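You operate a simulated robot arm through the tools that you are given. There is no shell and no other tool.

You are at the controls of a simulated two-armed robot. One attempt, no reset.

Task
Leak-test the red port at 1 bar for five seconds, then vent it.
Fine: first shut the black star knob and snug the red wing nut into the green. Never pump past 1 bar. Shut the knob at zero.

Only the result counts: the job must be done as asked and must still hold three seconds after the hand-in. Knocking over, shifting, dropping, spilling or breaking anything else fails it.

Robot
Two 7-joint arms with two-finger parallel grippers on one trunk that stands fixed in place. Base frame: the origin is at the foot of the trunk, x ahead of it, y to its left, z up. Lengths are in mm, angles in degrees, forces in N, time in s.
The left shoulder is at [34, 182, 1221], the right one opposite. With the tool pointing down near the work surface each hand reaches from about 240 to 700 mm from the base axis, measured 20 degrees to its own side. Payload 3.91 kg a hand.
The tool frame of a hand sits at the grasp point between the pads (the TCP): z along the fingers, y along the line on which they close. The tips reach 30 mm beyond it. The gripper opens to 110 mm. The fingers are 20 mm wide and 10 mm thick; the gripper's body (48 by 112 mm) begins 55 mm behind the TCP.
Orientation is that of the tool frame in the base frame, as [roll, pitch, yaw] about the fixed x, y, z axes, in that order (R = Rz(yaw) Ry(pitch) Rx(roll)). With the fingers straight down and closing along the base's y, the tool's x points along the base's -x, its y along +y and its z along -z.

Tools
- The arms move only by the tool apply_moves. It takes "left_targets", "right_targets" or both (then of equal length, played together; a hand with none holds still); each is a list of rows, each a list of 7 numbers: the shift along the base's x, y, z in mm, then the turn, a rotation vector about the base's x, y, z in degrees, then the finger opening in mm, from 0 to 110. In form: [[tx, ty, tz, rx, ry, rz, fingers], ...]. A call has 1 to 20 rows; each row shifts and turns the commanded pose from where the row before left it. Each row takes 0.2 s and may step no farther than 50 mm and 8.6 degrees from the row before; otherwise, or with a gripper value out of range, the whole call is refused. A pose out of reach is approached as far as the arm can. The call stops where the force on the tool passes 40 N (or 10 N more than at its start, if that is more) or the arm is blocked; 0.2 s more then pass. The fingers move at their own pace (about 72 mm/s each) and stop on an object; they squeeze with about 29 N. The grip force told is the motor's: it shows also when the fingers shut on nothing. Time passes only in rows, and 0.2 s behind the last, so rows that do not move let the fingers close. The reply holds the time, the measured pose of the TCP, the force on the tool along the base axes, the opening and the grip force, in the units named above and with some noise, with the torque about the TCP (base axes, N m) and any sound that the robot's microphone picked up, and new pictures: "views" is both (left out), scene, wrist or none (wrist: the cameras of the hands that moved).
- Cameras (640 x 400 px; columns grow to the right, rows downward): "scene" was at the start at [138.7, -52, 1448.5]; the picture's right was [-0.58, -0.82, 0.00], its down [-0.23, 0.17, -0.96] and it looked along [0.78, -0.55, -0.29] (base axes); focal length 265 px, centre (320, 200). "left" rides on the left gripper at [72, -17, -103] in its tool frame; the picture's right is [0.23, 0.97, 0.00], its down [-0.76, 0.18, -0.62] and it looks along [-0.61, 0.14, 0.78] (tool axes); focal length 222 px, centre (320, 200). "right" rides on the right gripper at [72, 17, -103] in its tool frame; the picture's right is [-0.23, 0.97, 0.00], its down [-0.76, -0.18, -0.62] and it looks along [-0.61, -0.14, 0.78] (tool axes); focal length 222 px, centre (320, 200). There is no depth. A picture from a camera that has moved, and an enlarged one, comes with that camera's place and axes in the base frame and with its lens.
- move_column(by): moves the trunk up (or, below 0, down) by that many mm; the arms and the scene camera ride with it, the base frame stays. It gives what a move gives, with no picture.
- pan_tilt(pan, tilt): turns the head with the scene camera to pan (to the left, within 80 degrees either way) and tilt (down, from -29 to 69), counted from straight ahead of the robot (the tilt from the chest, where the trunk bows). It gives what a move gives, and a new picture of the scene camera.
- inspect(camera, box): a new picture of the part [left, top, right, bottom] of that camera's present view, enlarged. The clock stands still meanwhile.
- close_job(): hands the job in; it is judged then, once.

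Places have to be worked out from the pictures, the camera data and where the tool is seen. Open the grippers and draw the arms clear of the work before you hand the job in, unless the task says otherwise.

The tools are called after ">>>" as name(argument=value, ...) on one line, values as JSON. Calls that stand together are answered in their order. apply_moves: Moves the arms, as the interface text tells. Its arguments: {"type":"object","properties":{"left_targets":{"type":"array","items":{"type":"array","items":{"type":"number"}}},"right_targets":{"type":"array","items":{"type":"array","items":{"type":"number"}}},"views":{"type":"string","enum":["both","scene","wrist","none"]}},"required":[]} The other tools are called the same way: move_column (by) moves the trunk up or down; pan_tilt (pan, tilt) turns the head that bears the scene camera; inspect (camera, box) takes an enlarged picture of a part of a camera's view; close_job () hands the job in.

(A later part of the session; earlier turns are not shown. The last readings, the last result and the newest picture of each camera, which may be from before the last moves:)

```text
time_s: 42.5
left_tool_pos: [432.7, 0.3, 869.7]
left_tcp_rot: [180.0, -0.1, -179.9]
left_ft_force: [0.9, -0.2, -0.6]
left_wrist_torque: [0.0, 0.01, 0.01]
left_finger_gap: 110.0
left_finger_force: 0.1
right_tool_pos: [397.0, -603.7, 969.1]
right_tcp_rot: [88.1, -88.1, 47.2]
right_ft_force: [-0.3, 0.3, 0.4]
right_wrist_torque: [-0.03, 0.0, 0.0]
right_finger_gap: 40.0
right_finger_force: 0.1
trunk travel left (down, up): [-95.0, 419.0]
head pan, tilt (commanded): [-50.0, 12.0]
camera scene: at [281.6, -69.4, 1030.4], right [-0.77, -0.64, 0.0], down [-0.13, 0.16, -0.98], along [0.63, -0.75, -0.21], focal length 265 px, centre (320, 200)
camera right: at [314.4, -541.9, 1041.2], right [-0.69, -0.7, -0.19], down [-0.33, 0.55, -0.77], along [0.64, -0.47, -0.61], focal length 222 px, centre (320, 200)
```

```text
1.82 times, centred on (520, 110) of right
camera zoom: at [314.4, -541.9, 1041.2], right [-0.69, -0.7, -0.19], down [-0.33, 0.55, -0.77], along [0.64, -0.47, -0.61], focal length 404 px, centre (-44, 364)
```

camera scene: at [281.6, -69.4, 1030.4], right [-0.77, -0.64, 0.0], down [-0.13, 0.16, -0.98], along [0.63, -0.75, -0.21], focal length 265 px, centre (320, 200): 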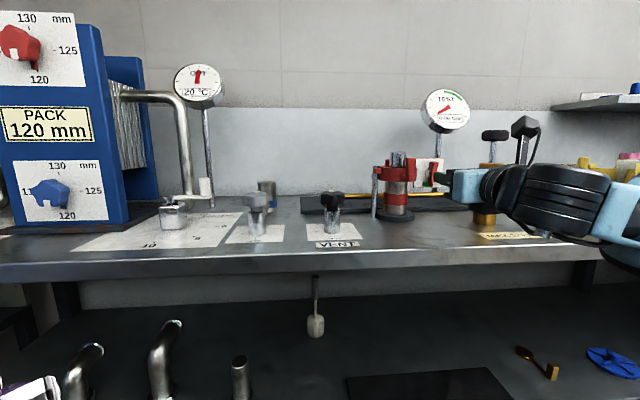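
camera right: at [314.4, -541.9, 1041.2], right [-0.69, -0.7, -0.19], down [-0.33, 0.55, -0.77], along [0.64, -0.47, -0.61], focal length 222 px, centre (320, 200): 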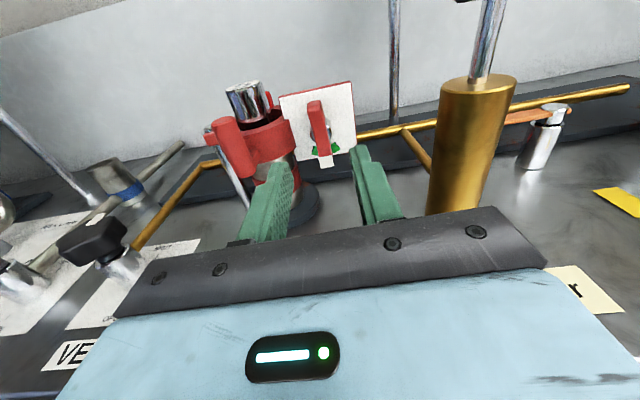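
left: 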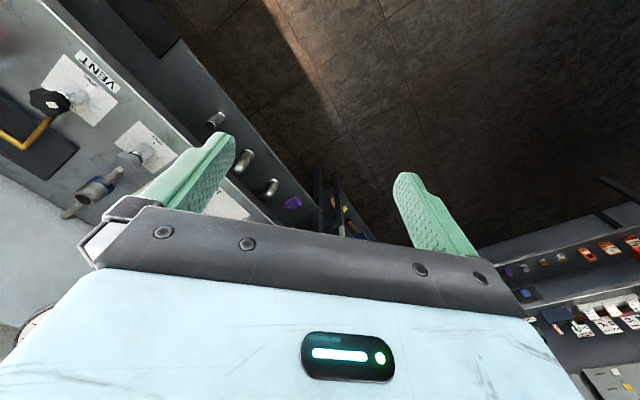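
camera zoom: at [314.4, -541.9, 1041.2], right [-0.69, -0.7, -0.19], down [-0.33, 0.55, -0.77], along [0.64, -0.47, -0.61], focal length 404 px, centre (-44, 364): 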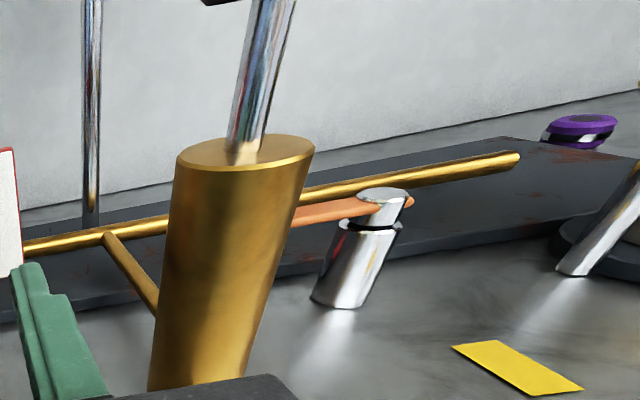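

The gauge reads 0.00 bar. The pump knob triangulates to ≈(362,-726,1048), about 57 mm wide, with roughly 45 mm of rod showing. I back off, rise, and move in front of the pump with the fingers wide open.

>>> apply_moves(right_targets=[[-17, 17, 20, 1.4, -1.4, 0, 40], [-17, 17, 30, 0, 0, 0, 40], [0, 0, 29, 0, 0, 0, 60], [-26.2, -26.2, 0, 0, 0, 0, 100], [-26.2, -26.2, 0, 0, 0, 0, 100], [-26.2, -26.2, 0, 0, 0, 0, 100]], views="both")

```text
time_s: 43.9
left_tool_pos: [431.9, 0.3, 867.9]
left_tcp_rot: [-180.0, -0.1, -179.9]
left_ft_force: [-0.2, 0.2, -1.0]
left_wrist_torque: [0.01, 0.0, 0.0]
left_finger_gap: 109.9
left_finger_force: 0.0
right_tool_pos: [285.2, -649.0, 1046.6]
right_tcp_rot: [154.7, -90.0, -19.5]
right_ft_force: [0.0, -0.1, -0.5]
right_wrist_torque: [-0.01, 0.01, -0.01]
right_finger_gap: 100.0
right_finger_force: 0.1
trunk travel left (down, up): [-95.0, 419.0]
head pan, tilt (commanded): [-50.0, 12.0]
camera scene: at [281.6, -69.4, 1030.4], right [-0.77, -0.64, 0.0], down [-0.13, 0.16, -0.98], along [0.63, -0.75, -0.21], focal length 265 px, centre (320, 200)
camera right: at [201.0, -589.2, 1118.4], right [-0.69, -0.69, -0.23], down [-0.32, 0.56, -0.76], along [0.66, -0.45, -0.61], focal length 222 px, centre (320, 200)
```

scene: 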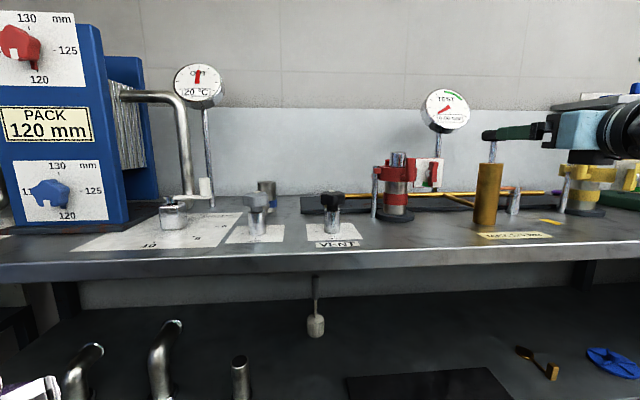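
right: 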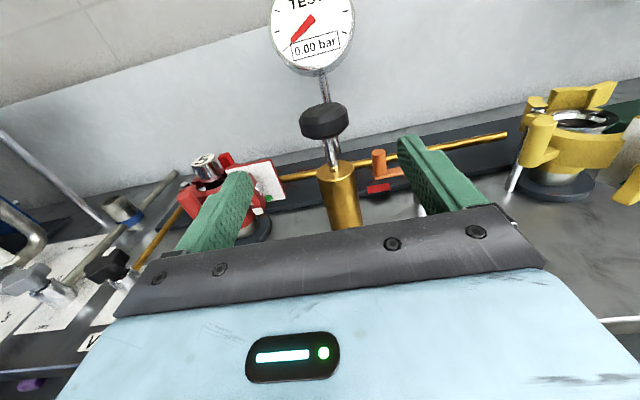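

The knob is centred in the wrist view at the expected spot, and the gauge is readable there too. I advance 108 mm so the pads straddle the knob.

>>> apply_moves(right_targets=[[19.1, -19.1, 0, 0, 0, 0, 100], [19.1, -19.1, 0, 0, 0, 0, 100], [19.1, -19.1, 0.5, 0, 0, 0, 100], [19.1, -19.1, 0.5, 0, 0, 0, 100]], views="both")

>>> inspect(camera="scene", box=[430, 90, 590, 230])

```text
time_s: 44.9
left_tool_pos: [432.6, -0.4, 868.5]
left_tcp_rot: [-179.9, 0.0, -179.8]
left_ft_force: [0.0, 0.3, -0.1]
left_wrist_torque: [-0.02, 0.0, 0.02]
left_finger_gap: 109.9
left_finger_force: 0.1
right_tool_pos: [363.5, -726.4, 1050.2]
right_tcp_rot: [-40.7, -89.9, 175.8]
right_ft_force: [0.7, 0.8, -0.2]
right_wrist_torque: [0.02, 0.01, -0.02]
right_finger_gap: 99.9
right_finger_force: 0.1
trunk travel left (down, up): [-95.0, 419.0]
head pan, tilt (commanded): [-50.0, 12.0]
camera scene: at [281.8, -69.5, 1030.3], right [-0.77, -0.64, 0.0], down [-0.13, 0.16, -0.98], along [0.63, -0.75, -0.21], focal length 265 px, centre (320, 200)
camera right: at [278.1, -665.7, 1120.9], right [-0.69, -0.69, -0.23], down [-0.31, 0.57, -0.76], along [0.66, -0.45, -0.61], focal length 222 px, centre (320, 200)
```

scene: 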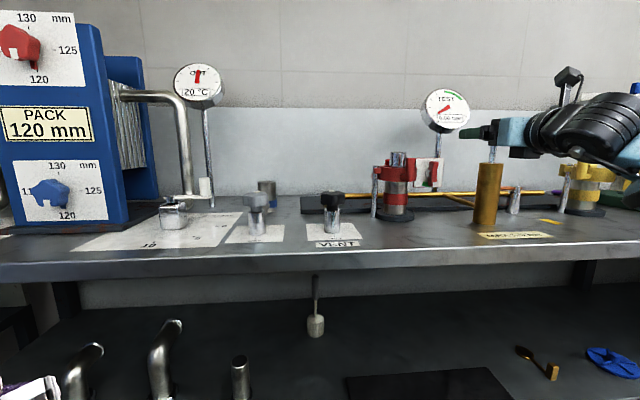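
right: 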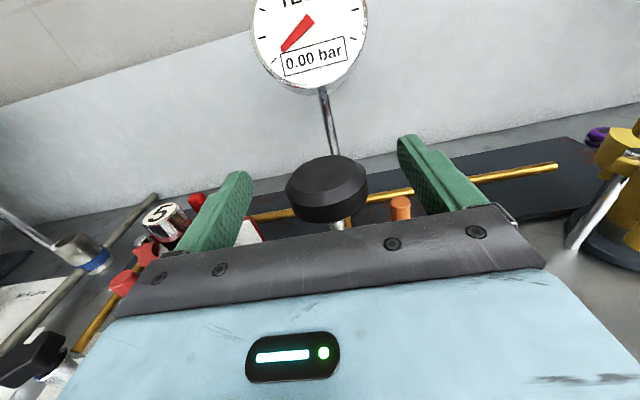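

```text
2.86 times, centred on (510, 160) of scene
camera zoom: at [281.8, -69.5, 1030.3], right [-0.77, -0.64, 0.0], down [-0.13, 0.16, -0.98], along [0.63, -0.75, -0.21], focal length 756 px, centre (-223, 314)
```

zoom: 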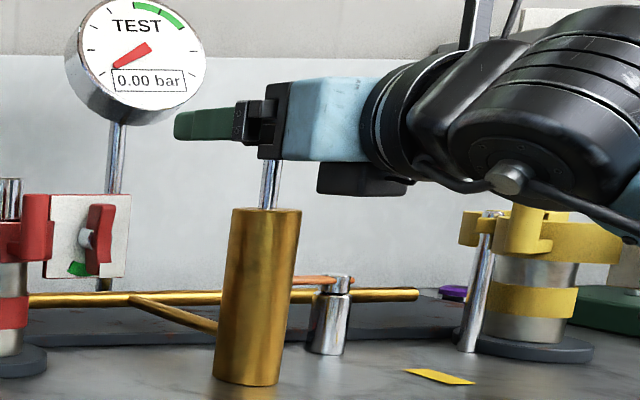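

The knob is about 3–4 mm right of centre. I shift, close gently on it, and hold still.

>>> apply_moves(right_targets=[[-2.3, -2.3, 0, 0, 0, 0, 100], [0, 0, 0, 0, 0, 0, 40], [0, 0, 0, 0, 0, 0, 40], [0, 0, 0, 0, 0, 0, 40], [0, 0, 0, 0, 0, 0, 40]], views="wrist")

```text
time_s: 46.0
left_tool_pos: [431.7, 0.5, 868.2]
left_tcp_rot: [-180.0, -0.1, -179.9]
left_ft_force: [0.4, -1.0, -0.3]
left_wrist_torque: [0.0, 0.01, 0.0]
left_finger_gap: 110.3
left_finger_force: 0.1
right_tool_pos: [359.4, -727.4, 1050.8]
right_tcp_rot: [-3.3, -89.8, 138.3]
right_ft_force: [2.1, -0.2, 0.6]
right_wrist_torque: [-0.25, 0.11, 0.03]
right_finger_gap: 47.2
right_finger_force: 45.0
trunk travel left (down, up): [-95.0, 419.0]
head pan, tilt (commanded): [-50.0, 12.0]
camera right: at [274.6, -666.8, 1121.4], right [-0.69, -0.69, -0.23], down [-0.32, 0.56, -0.76], along [0.66, -0.45, -0.61], focal length 222 px, centre (320, 200)
```

right: 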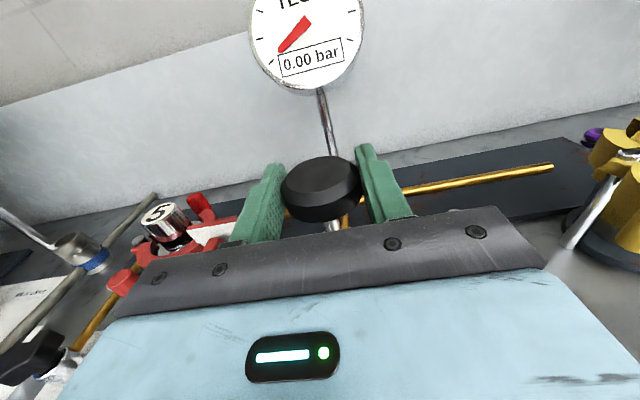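

The knob is gripped at 47 mm with negligible side force. I press a trial 10 mm down and watch the gauge.

>>> apply_moves(right_targets=[[0, 0, -5, 0, 0, 0, 40], [0, 0, -5, 0, 0, 0, 40]], views="wrist")

>>> inspect(camera="scene", box=[415, 80, 479, 140])

```text
time_s: 46.6
left_tool_pos: [431.6, 0.5, 868.6]
left_tcp_rot: [-180.0, 0.0, -179.9]
left_ft_force: [0.0, 0.4, 0.0]
left_wrist_torque: [-0.01, -0.03, 0.01]
left_finger_gap: 110.2
left_finger_force: 0.2
right_tool_pos: [360.0, -727.6, 1039.7]
right_tcp_rot: [-13.5, -90.0, 148.6]
right_ft_force: [2.1, -2.6, 4.0]
right_wrist_torque: [0.16, 0.46, 0.01]
right_finger_gap: 47.2
right_finger_force: 45.1
trunk travel left (down, up): [-95.0, 419.0]
head pan, tilt (commanded): [-50.0, 12.0]
camera right: at [274.6, -666.7, 1111.4], right [-0.69, -0.69, -0.23], down [-0.32, 0.56, -0.76], along [0.65, -0.45, -0.61], focal length 222 px, centre (320, 200)
```

right: 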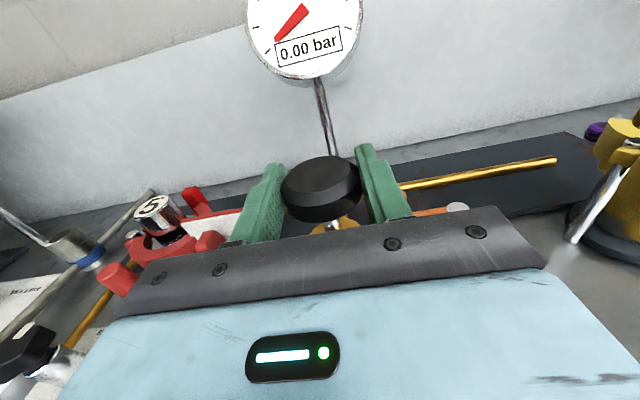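

```text
6.67 times, centred on (447, 110) of scene
camera zoom: at [281.8, -69.3, 1030.3], right [-0.77, -0.64, 0.0], down [-0.13, 0.16, -0.98], along [0.63, -0.75, -0.21], focal length 1765 px, centre (-527, 800)
```

zoom: 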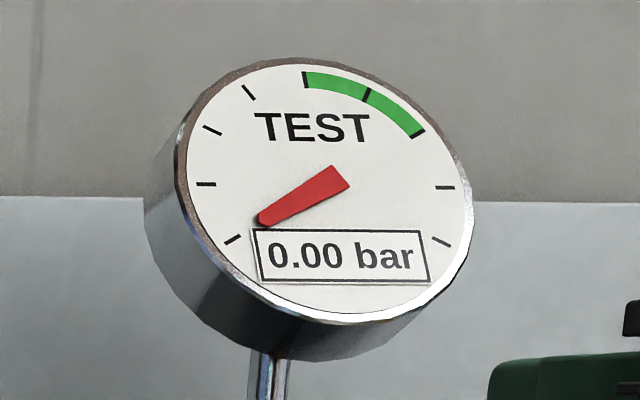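

The knob moved 10 mm with a light 4 N return force and the gauge still at zero. I press 10 mm further.

>>> apply_moves(right_targets=[[0, 0, -5, 0, 0, 0, 40], [0, 0, -5, 0, 0, 0, 40]], views="none")

>>> inspect(camera="scene", box=[415, 80, 479, 140])

```text
time_s: 47.2
left_tool_pos: [433.0, -0.4, 869.0]
left_tcp_rot: [180.0, -0.1, -179.8]
left_ft_force: [0.2, 0.0, 1.0]
left_wrist_torque: [0.0, 0.01, 0.04]
left_finger_gap: 110.0
left_finger_force: 0.0
right_tool_pos: [359.6, -726.8, 1029.3]
right_tcp_rot: [-23.6, -89.9, 158.8]
right_ft_force: [12.7, -13.4, 6.4]
right_wrist_torque: [-0.8, -0.45, 0.15]
right_finger_gap: 46.8
right_finger_force: 45.2
trunk travel left (down, up): [-95.0, 419.0]
head pan, tilt (commanded): [-50.0, 12.0]
```

```text
6.67 times, centred on (447, 110) of scene
camera zoom: at [282.8, -70.1, 1030.0], right [-0.77, -0.64, 0.0], down [-0.13, 0.16, -0.98], along [0.63, -0.75, -0.21], focal length 1765 px, centre (-527, 800)
```

zoom: 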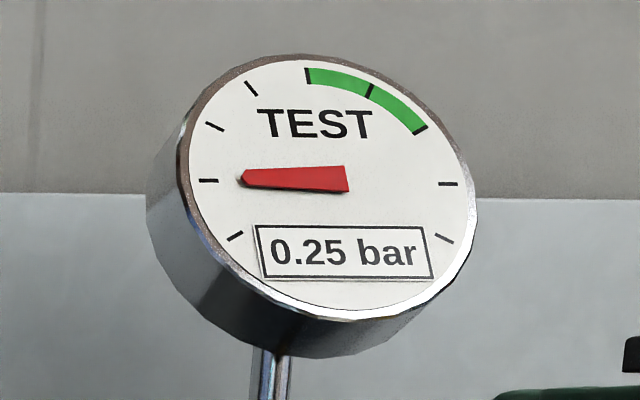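

The gauge jumped to 0.25 bar (the gauge ticks are 0.25 apart, with 1.00 at the start of the green). I take the knob back up to its top position and check the reading and forces.

>>> apply_moves(right_targets=[[0.5, -0.5, 7, 0, 0, 0, 40], [0.5, -0.5, 7, 0, 0, 0, 40], [0, 0, 6, 0, 0, 0, 40], [0, 0, 0, 0, 0, 0, 40]], views="none")

>>> inspect(camera="scene", box=[415, 80, 479, 140])

>>> inspect(camera="scene", box=[450, 110, 550, 210])

```text
time_s: 48.2
left_tool_pos: [433.0, 0.1, 868.0]
left_tcp_rot: [-180.0, 0.0, -179.9]
left_ft_force: [0.8, -0.2, 0.2]
left_wrist_torque: [0.0, -0.01, -0.01]
left_finger_gap: 110.0
left_finger_force: 0.0
right_tool_pos: [359.6, -727.7, 1049.9]
right_tcp_rot: [101.3, -90.0, 33.8]
right_ft_force: [4.1, 0.4, 0.2]
right_wrist_torque: [-0.1, 0.26, 0.0]
right_finger_gap: 46.8
right_finger_force: 44.9
trunk travel left (down, up): [-95.0, 419.0]
head pan, tilt (commanded): [-50.0, 12.0]
```

```text
6.67 times, centred on (447, 110) of scene
camera zoom: at [282.1, -69.4, 1030.2], right [-0.77, -0.64, 0.0], down [-0.13, 0.16, -0.98], along [0.63, -0.75, -0.21], focal length 1765 px, centre (-527, 800)
```

zoom: 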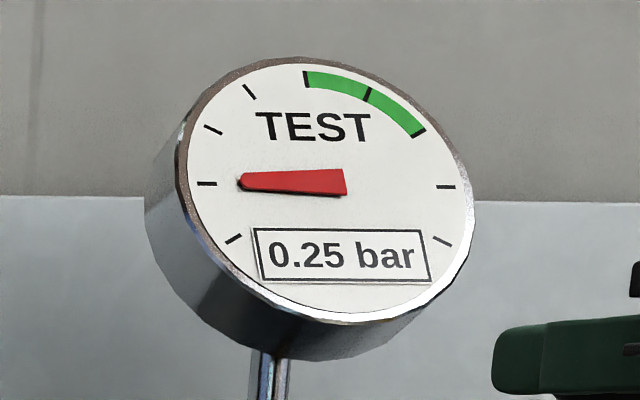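

```text
4.00 times, centred on (500, 160) of scene
camera zoom: at [282.1, -69.4, 1030.2], right [-0.77, -0.64, 0.0], down [-0.13, 0.16, -0.98], along [0.63, -0.75, -0.21], focal length 1059 px, centre (-400, 360)
```

zoom: 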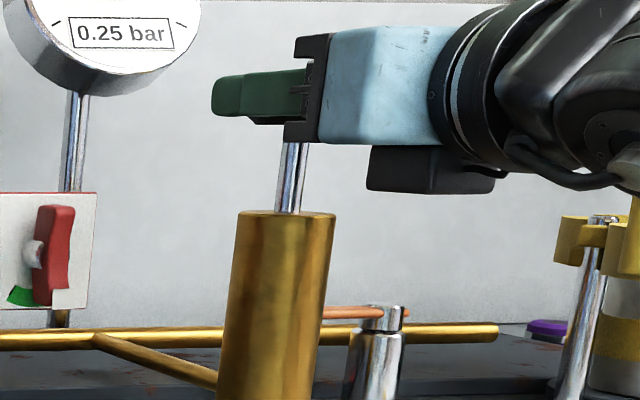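

It holds at 0.25. I repeat the same 20 mm stroke down, check the gauge, and return.

>>> apply_moves(right_targets=[[0, 0, -5, 0, 0, 0, 40], [0, 0, -5, 0, 0, 0, 40], [0, 0, -5, 0, 0, 0, 40], [0, 0, -5, 0, 0, 0, 40]], views="none")

>>> inspect(camera="scene", box=[415, 80, 479, 140])

```text
time_s: 49.2
left_tool_pos: [432.1, 2.3, 869.6]
left_tcp_rot: [-179.8, -0.1, -179.9]
left_ft_force: [0.2, -0.2, 0.4]
left_wrist_torque: [-0.01, 0.02, 0.03]
left_finger_gap: 109.7
left_finger_force: 0.1
right_tool_pos: [360.3, -726.9, 1032.4]
right_tcp_rot: [-9.9, -89.8, 144.9]
right_ft_force: [-2.9, 4.8, 6.3]
right_wrist_torque: [0.65, 0.87, -0.25]
right_finger_gap: 46.6
right_finger_force: 44.3
trunk travel left (down, up): [-95.0, 419.0]
head pan, tilt (commanded): [-50.0, 12.0]
```

```text
6.67 times, centred on (447, 110) of scene
camera zoom: at [281.1, -68.5, 1030.6], right [-0.77, -0.64, 0.0], down [-0.13, 0.16, -0.98], along [0.63, -0.75, -0.21], focal length 1765 px, centre (-527, 800)
```

zoom: 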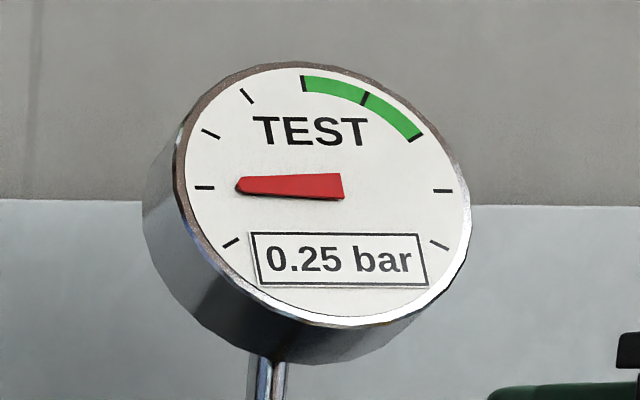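

At z≈1032 there is no new increment yet, so the pump seems to count near 20 mm of travel. I press 3 mm more.

>>> apply_moves(right_targets=[[0, 0, -3, 0, 0, 0, 40], [0, 0, 0, 0, 0, 0, 40]], views="none")

>>> inspect(camera="scene", box=[415, 80, 479, 140])

```text
time_s: 49.9
left_tool_pos: [431.0, 1.2, 869.3]
left_tcp_rot: [-179.8, 0.0, 180.0]
left_ft_force: [0.4, -0.6, 0.1]
left_wrist_torque: [0.01, 0.01, 0.02]
left_finger_gap: 109.9
left_finger_force: 0.1
right_tool_pos: [358.5, -726.6, 1030.1]
right_tcp_rot: [-7.1, -89.7, 142.3]
right_ft_force: [-2.6, 3.2, 6.6]
right_wrist_torque: [-0.22, 0.11, -0.14]
right_finger_gap: 46.9
right_finger_force: 45.4
trunk travel left (down, up): [-95.0, 419.0]
head pan, tilt (commanded): [-50.0, 12.0]
```

```text
6.67 times, centred on (447, 110) of scene
camera zoom: at [281.1, -68.5, 1030.6], right [-0.77, -0.64, 0.0], down [-0.13, 0.16, -0.98], along [0.63, -0.75, -0.21], focal length 1765 px, centre (-527, 800)
```

zoom: 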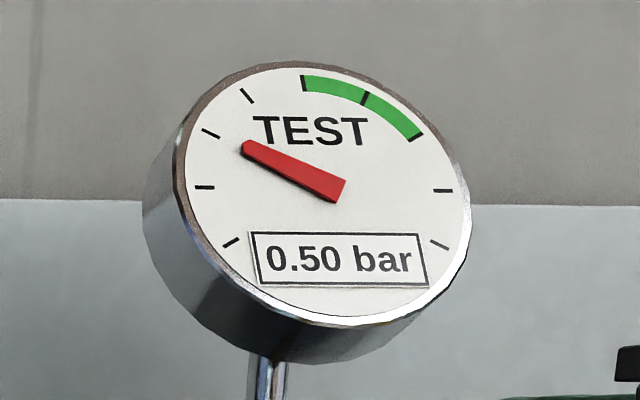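

The gauge now reads 0.50 bar: each full stroke adds exactly 0.25. I go up to the top and do the third stroke.

>>> apply_moves(right_targets=[[0, 0, 8, 0, 0, 0, 40], [0, 0, 8, 0, 0, 0, 40], [0, 0, 7, 0, 0, 0, 40], [0, 0, 0, 0, 0, 0, 40], [0, 0, 0, 0, 0, 0, 40]], views="none")

>>> apply_moves(right_targets=[[0, 0, -6, 0, 0, 0, 40], [0, 0, -6, 0, 0, 0, 40], [0, 0, -6, 0, 0, 0, 40], [0, 0, -5, 0, 0, 0, 40], [0, 0, 0, 0, 0, 0, 40]], views="none")

>>> inspect(camera="scene", box=[415, 80, 479, 140])

```text
time_s: 51.0
left_tool_pos: [431.8, -0.4, 869.2]
left_tcp_rot: [-179.8, 0.2, -179.8]
left_ft_force: [0.8, 0.7, -0.7]
left_wrist_torque: [-0.03, 0.0, 0.0]
left_finger_gap: 110.4
left_finger_force: 0.0
right_tool_pos: [359.5, -727.0, 1049.4]
right_tcp_rot: [67.3, -90.0, 67.9]
right_ft_force: [-9.8, 7.2, -5.3]
right_wrist_torque: [-0.15, 0.48, -0.09]
right_finger_gap: 47.1
right_finger_force: 44.7
trunk travel left (down, up): [-95.0, 419.0]
head pan, tilt (commanded): [-50.0, 12.0]
```

```text
time_s: 52.2
left_tool_pos: [432.1, 0.1, 868.6]
left_tcp_rot: [-179.9, 0.0, -179.9]
left_ft_force: [0.5, 0.4, 0.0]
left_wrist_torque: [0.01, 0.02, -0.02]
left_finger_gap: 110.2
left_finger_force: 0.0
right_tool_pos: [360.7, -726.6, 1029.4]
right_tcp_rot: [-10.7, -89.8, 145.9]
right_ft_force: [-6.3, 4.7, 7.0]
right_wrist_torque: [0.08, 0.27, -0.04]
right_finger_gap: 47.0
right_finger_force: 44.5
trunk travel left (down, up): [-95.0, 419.0]
head pan, tilt (commanded): [-50.0, 12.0]
```

```text
6.67 times, centred on (447, 110) of scene
camera zoom: at [280.7, -68.3, 1030.7], right [-0.77, -0.64, 0.0], down [-0.13, 0.16, -0.98], along [0.63, -0.75, -0.21], focal length 1765 px, centre (-527, 800)
```

zoom: 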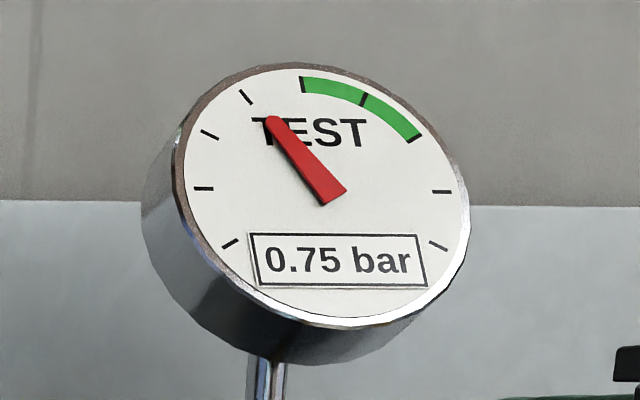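

It reads 0.75 bar. I do the fourth and last stroke to reach 1.00.

>>> apply_moves(right_targets=[[0, 0, 8, 0, 0, 0, 40], [0, 0, 8, 0, 0, 0, 40], [0, 0, 6.5, 0, 0, 0, 40], [0, 0, 0, 0, 0, 0, 40], [0, 0, 0, 0, 0, 0, 40]], views="none")

>>> apply_moves(right_targets=[[0.5, -0.5, -6, 0, 0, 0, 40], [0.5, -0.5, -6, 0, 0, 0, 40], [0, 0, -6, 0, 0, 0, 40], [0, 0, -4.5, 0, 0, 0, 40], [0, 0, 0, 0, 0, 0, 40]], views="none")

>>> inspect(camera="scene", box=[415, 80, 479, 140])

```text
time_s: 53.5
left_tool_pos: [431.4, 0.8, 867.3]
left_tcp_rot: [-180.0, 0.1, -180.0]
left_ft_force: [-0.1, 1.0, 0.3]
left_wrist_torque: [0.04, 0.01, -0.01]
left_finger_gap: 110.0
left_finger_force: 0.1
right_tool_pos: [358.7, -726.5, 1049.5]
right_tcp_rot: [-23.8, -90.0, 158.9]
right_ft_force: [-5.7, 4.3, 0.2]
right_wrist_torque: [-0.02, 0.61, -0.11]
right_finger_gap: 47.1
right_finger_force: 44.6
trunk travel left (down, up): [-95.0, 419.0]
head pan, tilt (commanded): [-50.0, 12.0]
```

```text
time_s: 54.6
left_tool_pos: [432.3, 0.6, 868.8]
left_tcp_rot: [-180.0, 0.0, -179.9]
left_ft_force: [-0.1, 0.1, 0.9]
left_wrist_torque: [-0.01, 0.02, 0.01]
left_finger_gap: 110.1
left_finger_force: 0.0
right_tool_pos: [359.2, -726.2, 1028.2]
right_tcp_rot: [-12.9, -89.7, 148.1]
right_ft_force: [-8.9, 3.9, 8.0]
right_wrist_torque: [-0.19, 0.02, -0.14]
right_finger_gap: 46.8
right_finger_force: 44.4
trunk travel left (down, up): [-95.0, 419.0]
head pan, tilt (commanded): [-50.0, 12.0]
```

```text
6.67 times, centred on (447, 110) of scene
camera zoom: at [280.4, -68.4, 1030.8], right [-0.77, -0.64, 0.0], down [-0.13, 0.16, -0.98], along [0.63, -0.75, -0.21], focal length 1765 px, centre (-527, 800)
```

zoom: 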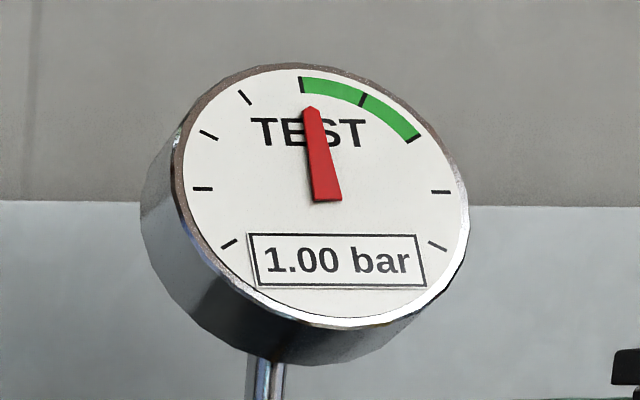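

Exactly 1.00 bar at t≈54.5 s. I return the knob to its top, open the fingers, and back straight out while the hold time runs.

>>> apply_moves(right_targets=[[0, 0, 8, 0, 0, 0, 40], [0, 0, 8, 0, 0, 0, 40], [0, 0, 5.5, 0, 0, 0, 40], [0, 0, 0, 0, 0, 0, 40], [0, 0, 0, 0, 0, 0, 100], [0, 0, 0, 0, 0, 0, 100], [0, 0, 0, 0, 0, 0, 100], [-19.1, 19.1, 0, 0, 0, 0, 100], [-19.1, 19.1, 0, 0, 0, 0, 100], [-19.1, 19.1, 0, 0, 0, 0, 100], [-19.1, 19.1, 0, 0, 0, 0, 100]], views="both")

>>> inspect(camera="scene", box=[415, 80, 479, 140])

```text
time_s: 57.0
left_tool_pos: [433.1, -1.1, 868.9]
left_tcp_rot: [-180.0, 0.0, -179.9]
left_ft_force: [0.5, -0.4, 0.4]
left_wrist_torque: [0.0, 0.02, -0.02]
left_finger_gap: 110.0
left_finger_force: 0.0
right_tool_pos: [284.0, -651.7, 1049.7]
right_tcp_rot: [-22.8, -89.8, 157.7]
right_ft_force: [0.4, 0.2, 0.2]
right_wrist_torque: [0.0, -0.04, 0.02]
right_finger_gap: 100.1
right_finger_force: 0.0
trunk travel left (down, up): [-95.0, 419.0]
head pan, tilt (commanded): [-50.0, 12.0]
camera scene: at [281.6, -69.3, 1030.4], right [-0.77, -0.64, 0.0], down [-0.13, 0.16, -0.98], along [0.63, -0.75, -0.21], focal length 265 px, centre (320, 200)
camera right: at [200.6, -591.2, 1121.3], right [-0.69, -0.69, -0.23], down [-0.32, 0.57, -0.76], along [0.65, -0.45, -0.61], focal length 222 px, centre (320, 200)
```

scene: 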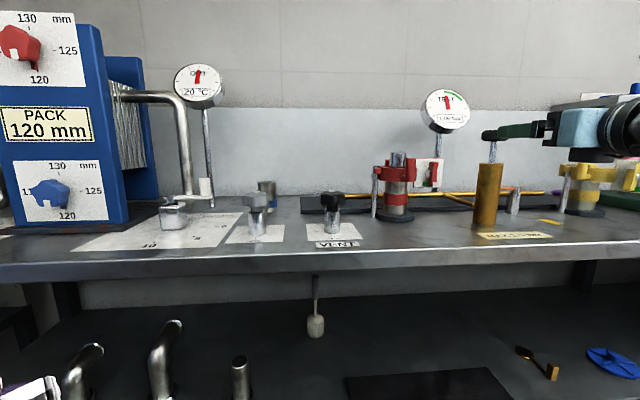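
right: 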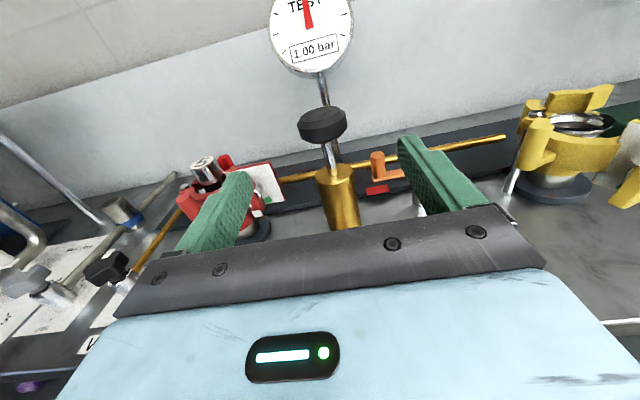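

```text
6.67 times, centred on (447, 110) of scene
camera zoom: at [281.6, -69.3, 1030.4], right [-0.77, -0.64, 0.0], down [-0.13, 0.16, -0.98], along [0.63, -0.75, -0.21], focal length 1765 px, centre (-527, 800)
```

zoom: 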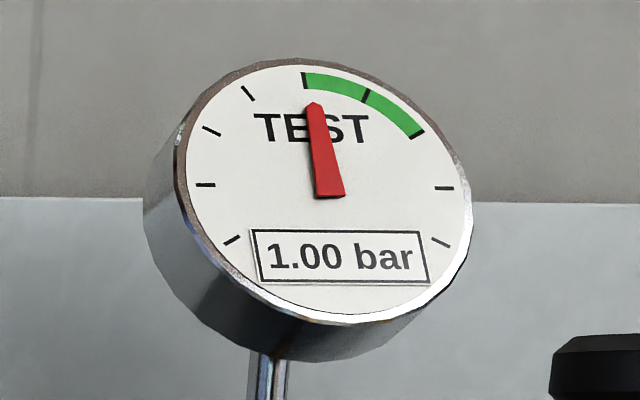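

It holds at 1.00 bar. Time to fetch the vent: I roll the tool back 90° (camera left) and shift left in front of the bench before raising the trunk.

>>> apply_moves(right_targets=[[6.7, 6.3, 0, -5.3, 5.3, 0, 85], [6.7, 6.3, 0, -5.3, 5.3, 0, 85], [6.7, 6.3, 0, -5.3, 5.3, 0, 85], [6.7, 6.3, 0, -5.3, 5.3, 0, 85], [6.7, 6.3, 0, -5.3, 5.3, 0, 85], [6.7, 6.3, 0, -5.3, 5.3, 0, 85], [6.7, 6.3, 0, -5.3, 5.3, 0, 85], [6.7, 6.3, 0, -5.3, 5.3, 0, 85], [6.7, 6.3, 0, -5.3, 5.3, 0, 85], [6.7, 6.3, 0, -5.3, 5.3, 0, 85], [6.7, 6.3, 0, -5.3, 5.3, 0, 85], [6.7, 6.3, 0, -5.3, 5.3, 0, 85]], views="both")

>>> inspect(camera="scene", box=[415, 80, 479, 140])

```text
time_s: 59.6
left_tool_pos: [431.4, 0.2, 868.3]
left_tcp_rot: [180.0, 0.0, -179.9]
left_ft_force: [-0.6, 0.6, -0.2]
left_wrist_torque: [-0.01, 0.0, 0.0]
left_finger_gap: 109.9
left_finger_force: 0.0
right_tool_pos: [366.2, -575.3, 1046.9]
right_tcp_rot: [90.2, 0.0, 45.1]
right_ft_force: [0.5, 0.3, -0.3]
right_wrist_torque: [0.02, -0.01, 0.0]
right_finger_gap: 85.1
right_finger_force: 0.0
trunk travel left (down, up): [-95.0, 419.0]
head pan, tilt (commanded): [-50.0, 12.0]
camera scene: at [281.7, -69.4, 1030.3], right [-0.77, -0.64, 0.0], down [-0.13, 0.16, -0.98], along [0.63, -0.75, -0.21], focal length 265 px, centre (320, 200)
camera right: at [343.7, -452.0, 1063.4], right [-0.16, -0.16, 0.97], down [-0.98, -0.1, -0.18], along [0.13, -0.98, -0.14], focal length 222 px, centre (320, 200)
```

scene: 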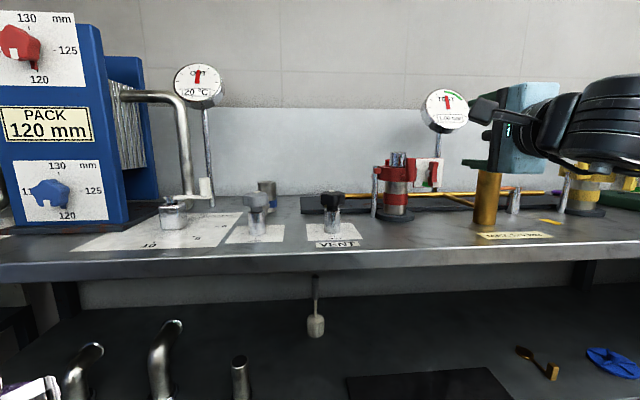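
right: 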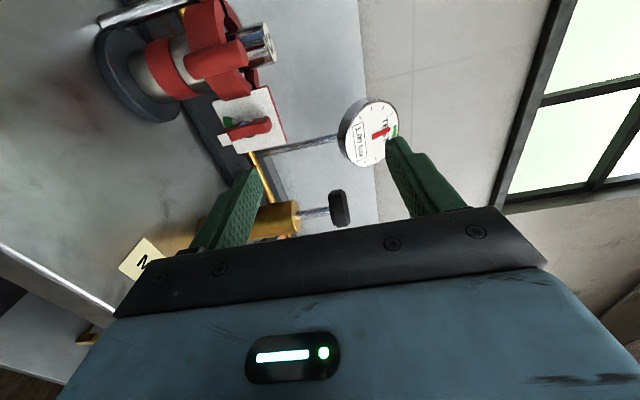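

```text
6.67 times, centred on (447, 110) of scene
camera zoom: at [281.7, -69.4, 1030.3], right [-0.77, -0.64, 0.0], down [-0.13, 0.16, -0.98], along [0.63, -0.75, -0.21], focal length 1765 px, centre (-527, 800)
```

zoom: 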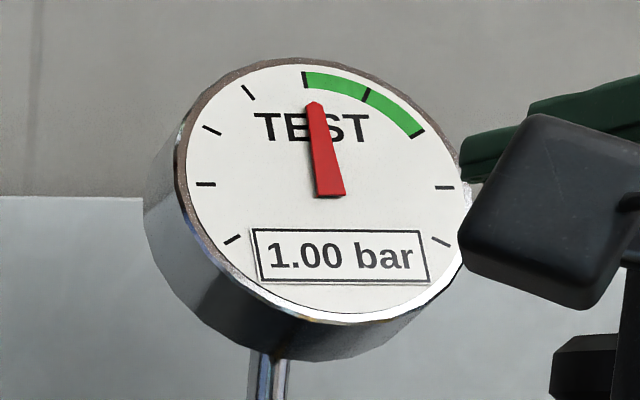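

1.00 bar has now held for over five seconds with no leak. I raise the trunk 380 mm back to the height where the VENT knob was reachable from above.

>>> move_column(by=380)

>>> pan_tilt(pan=-50, tilt=35)

```text
time_s: 63.3
left_tool_pos: [432.8, 0.7, 1248.7]
left_tcp_rot: [180.0, -0.1, -179.9]
left_ft_force: [-1.3, 0.0, 1.0]
left_wrist_torque: [0.03, 0.02, -0.02]
left_finger_gap: 110.1
left_finger_force: 0.0
right_tool_pos: [366.8, -577.0, 1427.9]
right_tcp_rot: [90.2, -0.1, 45.1]
right_ft_force: [-0.4, -0.5, -0.5]
right_wrist_torque: [0.03, 0.02, -0.04]
right_finger_gap: 84.8
right_finger_force: 0.1
trunk travel left (down, up): [-475.0, 39.0]
head pan, tilt (commanded): [-50.0, 12.0]
```

```text
time_s: 64.2
left_tool_pos: [433.3, 0.9, 1248.2]
left_tcp_rot: [179.9, 0.0, -179.9]
left_ft_force: [0.3, 0.5, 0.2]
left_wrist_torque: [0.02, -0.02, -0.03]
left_finger_gap: 109.9
left_finger_force: 0.1
right_tool_pos: [364.8, -576.2, 1428.8]
right_tcp_rot: [90.1, -0.1, 45.1]
right_ft_force: [0.0, 1.3, 0.2]
right_wrist_torque: [0.0, -0.02, -0.02]
right_finger_gap: 85.2
right_finger_force: 0.2
trunk travel left (down, up): [-475.0, 39.0]
head pan, tilt (commanded): [-50.0, 35.0]
camera scene: at [119.1, -65.5, 1419.2], right [-0.77, -0.64, 0.0], down [-0.37, 0.44, -0.82], along [0.53, -0.63, -0.57], focal length 265 px, centre (320, 200)
```

scene: 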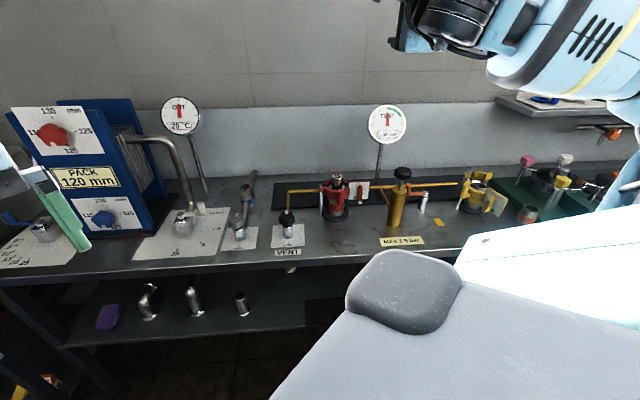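

The trunk is back up and the gauge still shows the needle at 1.00. I tilt the tool back to pointing down while travelling to above the VENT knob.

>>> apply_moves(right_targets=[[20, 10, -30, 5.79, 5.79, 0, 85], [20, 10, -30, 5.79, 5.79, 0, 85], [20, 10, -30, 5.79, 5.79, 0, 85], [20, 10, -30, 5.79, 5.79, 0, 85], [20, 10, -30, 5.79, 5.79, 0, 85], [20, 10, -30, 5.79, 5.79, 0, 85], [20, 10, -30, 5.79, 5.79, 0, 85], [20, 10, -30, 5.79, 5.79, 0, 85], [20, 10, -30, 5.79, 5.79, 0, 85], [20, 10, -30, 5.79, 5.79, 0, 85], [20, 10, -30, 5.79, 5.79, 0, 85]], views="both")

```text
time_s: 66.6
left_tool_pos: [433.7, 0.8, 1247.5]
left_tcp_rot: [-179.9, -0.2, -179.8]
left_ft_force: [1.3, 0.2, 0.2]
left_wrist_torque: [0.01, 0.04, 0.0]
left_finger_gap: 110.1
left_finger_force: 0.1
right_tool_pos: [587.0, -465.5, 1095.0]
right_tcp_rot: [-179.6, 0.0, 45.0]
right_ft_force: [-0.2, -0.4, -0.3]
right_wrist_torque: [0.01, 0.03, -0.03]
right_finger_gap: 84.8
right_finger_force: 0.1
trunk travel left (down, up): [-475.0, 39.0]
head pan, tilt (commanded): [-50.0, 35.0]
camera scene: at [121.4, -65.6, 1418.8], right [-0.77, -0.64, 0.0], down [-0.37, 0.44, -0.82], along [0.53, -0.63, -0.57], focal length 265 px, centre (320, 200)
camera right: at [650.9, -427.3, 1197.2], right [0.53, -0.85, -0.01], down [-0.66, -0.42, 0.62], along [-0.53, -0.32, -0.78], focal length 222 px, centre (320, 200)
```

scene: 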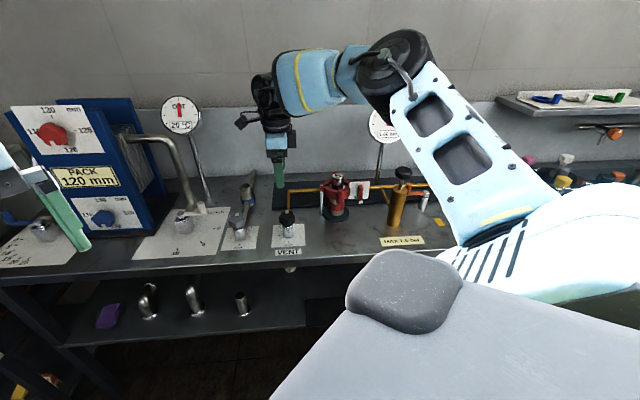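
right: 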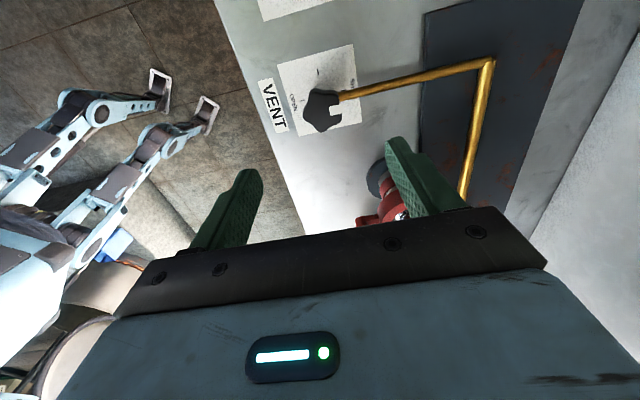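

The hand is above the VENT knob again, pointing down. I enlarge the knob to fine-align before descending.

>>> inspect(camera="right", box=[270, 60, 370, 160])

>>> inspect(camera="scene", box=[356, 100, 420, 140])

```text
4.00 times, centred on (320, 110) of right
camera zoom: at [650.9, -427.3, 1197.2], right [0.53, -0.85, -0.01], down [-0.66, -0.42, 0.62], along [-0.53, -0.32, -0.78], focal length 888 px, centre (320, 560)
```

zoom: 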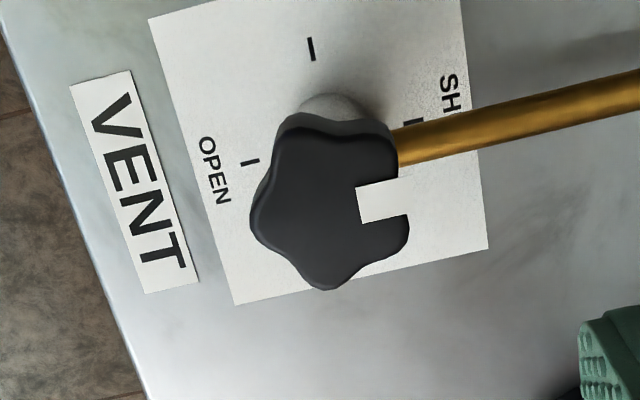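

```text
10.00 times, centred on (388, 120) of scene
camera zoom: at [121.4, -65.6, 1418.8], right [-0.77, -0.64, 0.0], down [-0.37, 0.44, -0.82], along [0.53, -0.63, -0.57], focal length 2647 px, centre (-360, 1000)
```

zoom: 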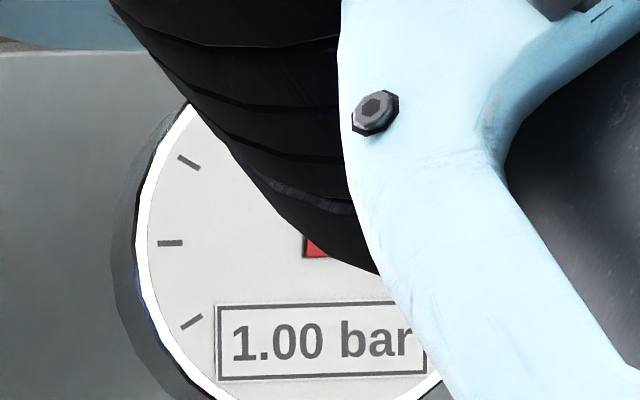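

Still 1.00 bar. The knob centre projects to ≈(585,-471). I shift onto it, yaw +35°, and descend most of the way.

>>> apply_moves(right_targets=[[-0.5, -1.2, -20, 0, 0, 7, 85], [-0.5, -1.2, -20, 0, 0, 7, 85], [-0.5, -1.2, -20, 0, 0, 7, 85], [-0.5, -1.2, -20, 0, 0, 7, 85], [0, 0, -20, 0, 0, 6.7, 85], [0, 0, 0, 0, 0, 0, 85]], views="wrist")

>>> inspect(camera="right", box=[230, 70, 430, 230])

```text
time_s: 68.0
left_tool_pos: [432.2, 0.5, 1249.8]
left_tcp_rot: [-179.9, 0.0, -179.9]
left_ft_force: [-0.5, 0.4, 0.6]
left_wrist_torque: [0.02, 0.01, -0.01]
left_finger_gap: 110.0
left_finger_force: 0.0
right_tool_pos: [583.2, -471.7, 996.4]
right_tcp_rot: [-179.9, -0.1, 79.7]
right_ft_force: [0.6, 0.2, -0.6]
right_wrist_torque: [0.0, 0.03, 0.02]
right_finger_gap: 84.9
right_finger_force: 0.0
trunk travel left (down, up): [-475.0, 39.0]
head pan, tilt (commanded): [-50.0, 35.0]
camera right: at [613.8, -404.2, 1100.3], right [0.92, -0.4, 0.0], down [-0.31, -0.72, 0.62], along [-0.25, -0.57, -0.78], focal length 222 px, centre (320, 200)
```

right: 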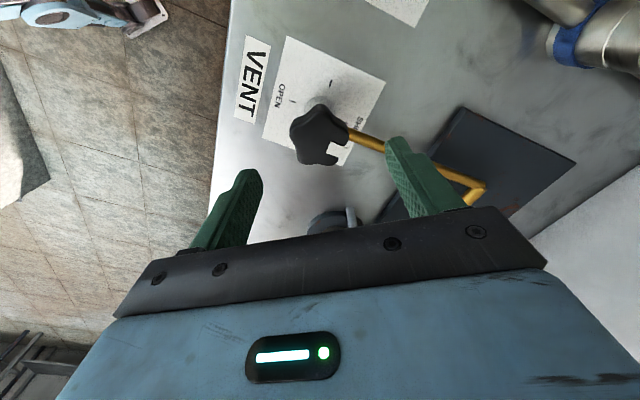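

```text
2.50 times, centred on (330, 150) of right
camera zoom: at [613.8, -404.2, 1100.3], right [0.92, -0.4, 0.0], down [-0.31, -0.72, 0.62], along [-0.25, -0.57, -0.78], focal length 555 px, centre (295, 325)
```

zoom: 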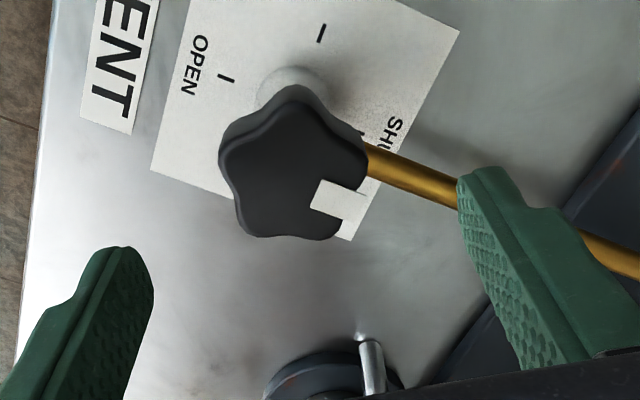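

Alignment agrees with the force-based centre from before. I descend 58 mm and close on the knob.

>>> apply_moves(right_targets=[[0, 0, -29, 0, 0, 0, 85], [0, 0, -29, 0, 0, 0, 85], [0, 0, 0, 0, 0, 0, 30], [0, 0, 0, 0, 0, 0, 30], [0, 0, 0, 0, 0, 0, 30], [0, 0, 0, 0, 0, 0, 30]], views="both")

```text
time_s: 69.4
left_tool_pos: [432.9, -0.7, 1248.8]
left_tcp_rot: [180.0, -0.1, -179.9]
left_ft_force: [0.4, 0.6, 0.0]
left_wrist_torque: [-0.03, 0.0, 0.02]
left_finger_gap: 110.0
left_finger_force: 0.0
right_tool_pos: [582.7, -471.5, 938.5]
right_tcp_rot: [-179.9, -0.1, 79.6]
right_ft_force: [-1.1, 0.0, -0.5]
right_wrist_torque: [-0.26, -0.72, 0.07]
right_finger_gap: 42.9
right_finger_force: 45.1
trunk travel left (down, up): [-475.0, 39.0]
head pan, tilt (commanded): [-50.0, 35.0]
camera scene: at [119.0, -65.5, 1419.2], right [-0.77, -0.64, 0.0], down [-0.37, 0.44, -0.82], along [0.53, -0.63, -0.57], focal length 265 px, centre (320, 200)
camera right: at [613.2, -404.1, 1041.8], right [0.92, -0.4, 0.0], down [-0.31, -0.72, 0.62], along [-0.25, -0.57, -0.78], focal length 222 px, centre (320, 200)
```

scene: 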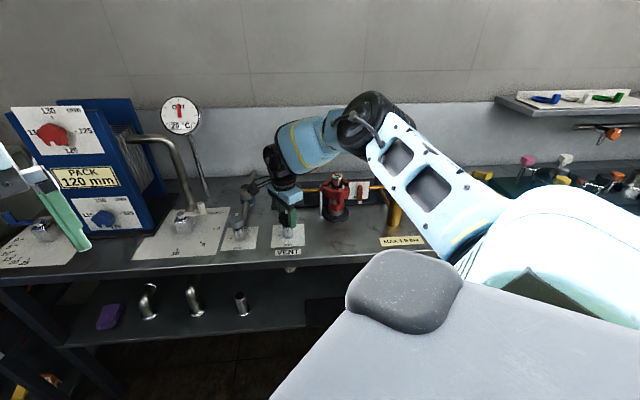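
right: 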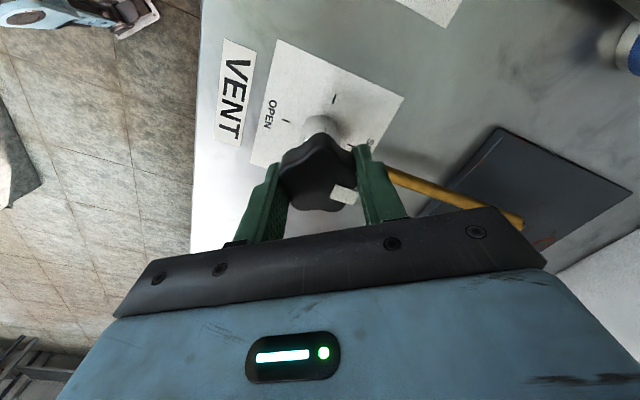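

The knob is gripped cleanly with near-zero side force. I open the vent by turning counter-clockwise 82°.

>>> apply_moves(right_targets=[[0, 0, 0, 0, 0, 7.5, 30], [0, 0, 0, 0, 0, 7.5, 30], [0, 0, 0, 0, 0, 7.5, 30], [0, 0, 0, 0, 0, 7.5, 30], [0, 0, 0, 0, 0, 7.5, 30], [0, 0, 0, 0, 0, 7.5, 30], [0, 0, 0, 0, 0, 7.5, 30], [0, 0, 0, 0, 0, 7.5, 30], [0, 0, 0, 0, 0, 7.5, 30], [0, 0, 0, 0, 0, 7.5, 30], [0, 0, 0, 0, 0, 7.5, 30]], views="both")

```text
time_s: 71.8
left_tool_pos: [433.5, 0.1, 1247.5]
left_tcp_rot: [179.9, -0.1, -179.9]
left_ft_force: [0.6, 0.5, 0.2]
left_wrist_torque: [-0.01, 0.02, 0.0]
left_finger_gap: 110.0
left_finger_force: 0.1
right_tool_pos: [584.5, -470.6, 939.5]
right_tcp_rot: [-179.8, -0.2, 162.3]
right_ft_force: [8.9, 3.4, -11.0]
right_wrist_torque: [0.38, 0.04, -0.02]
right_finger_gap: 42.7
right_finger_force: 45.0
trunk travel left (down, up): [-475.0, 39.0]
head pan, tilt (commanded): [-50.0, 35.0]
camera scene: at [121.6, -65.9, 1418.9], right [-0.77, -0.64, 0.0], down [-0.37, 0.44, -0.82], along [0.53, -0.63, -0.57], focal length 265 px, centre (320, 200)
camera right: at [521.5, -432.8, 1042.0], right [0.51, 0.86, 0.0], down [0.67, -0.4, 0.62], along [0.53, -0.32, -0.78], focal length 222 px, centre (320, 200)
```

scene: 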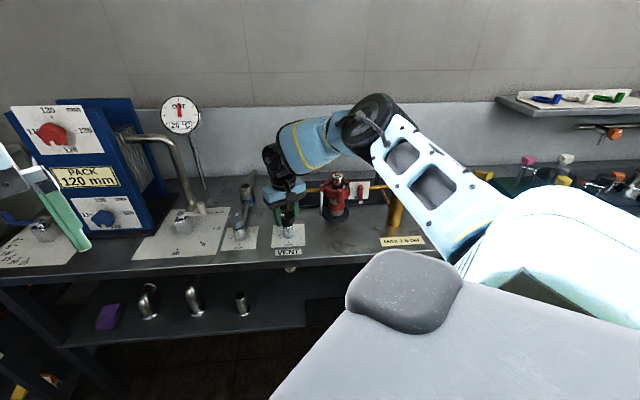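
right: 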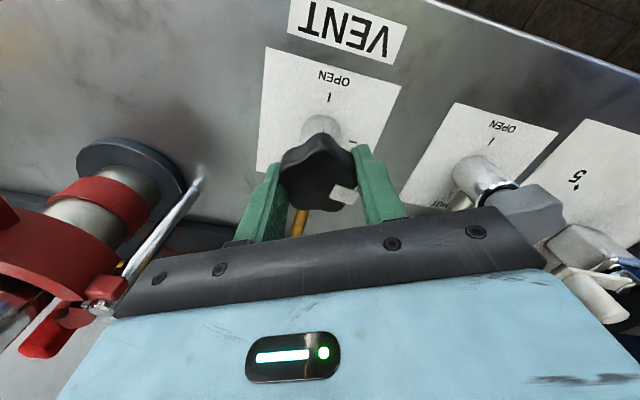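

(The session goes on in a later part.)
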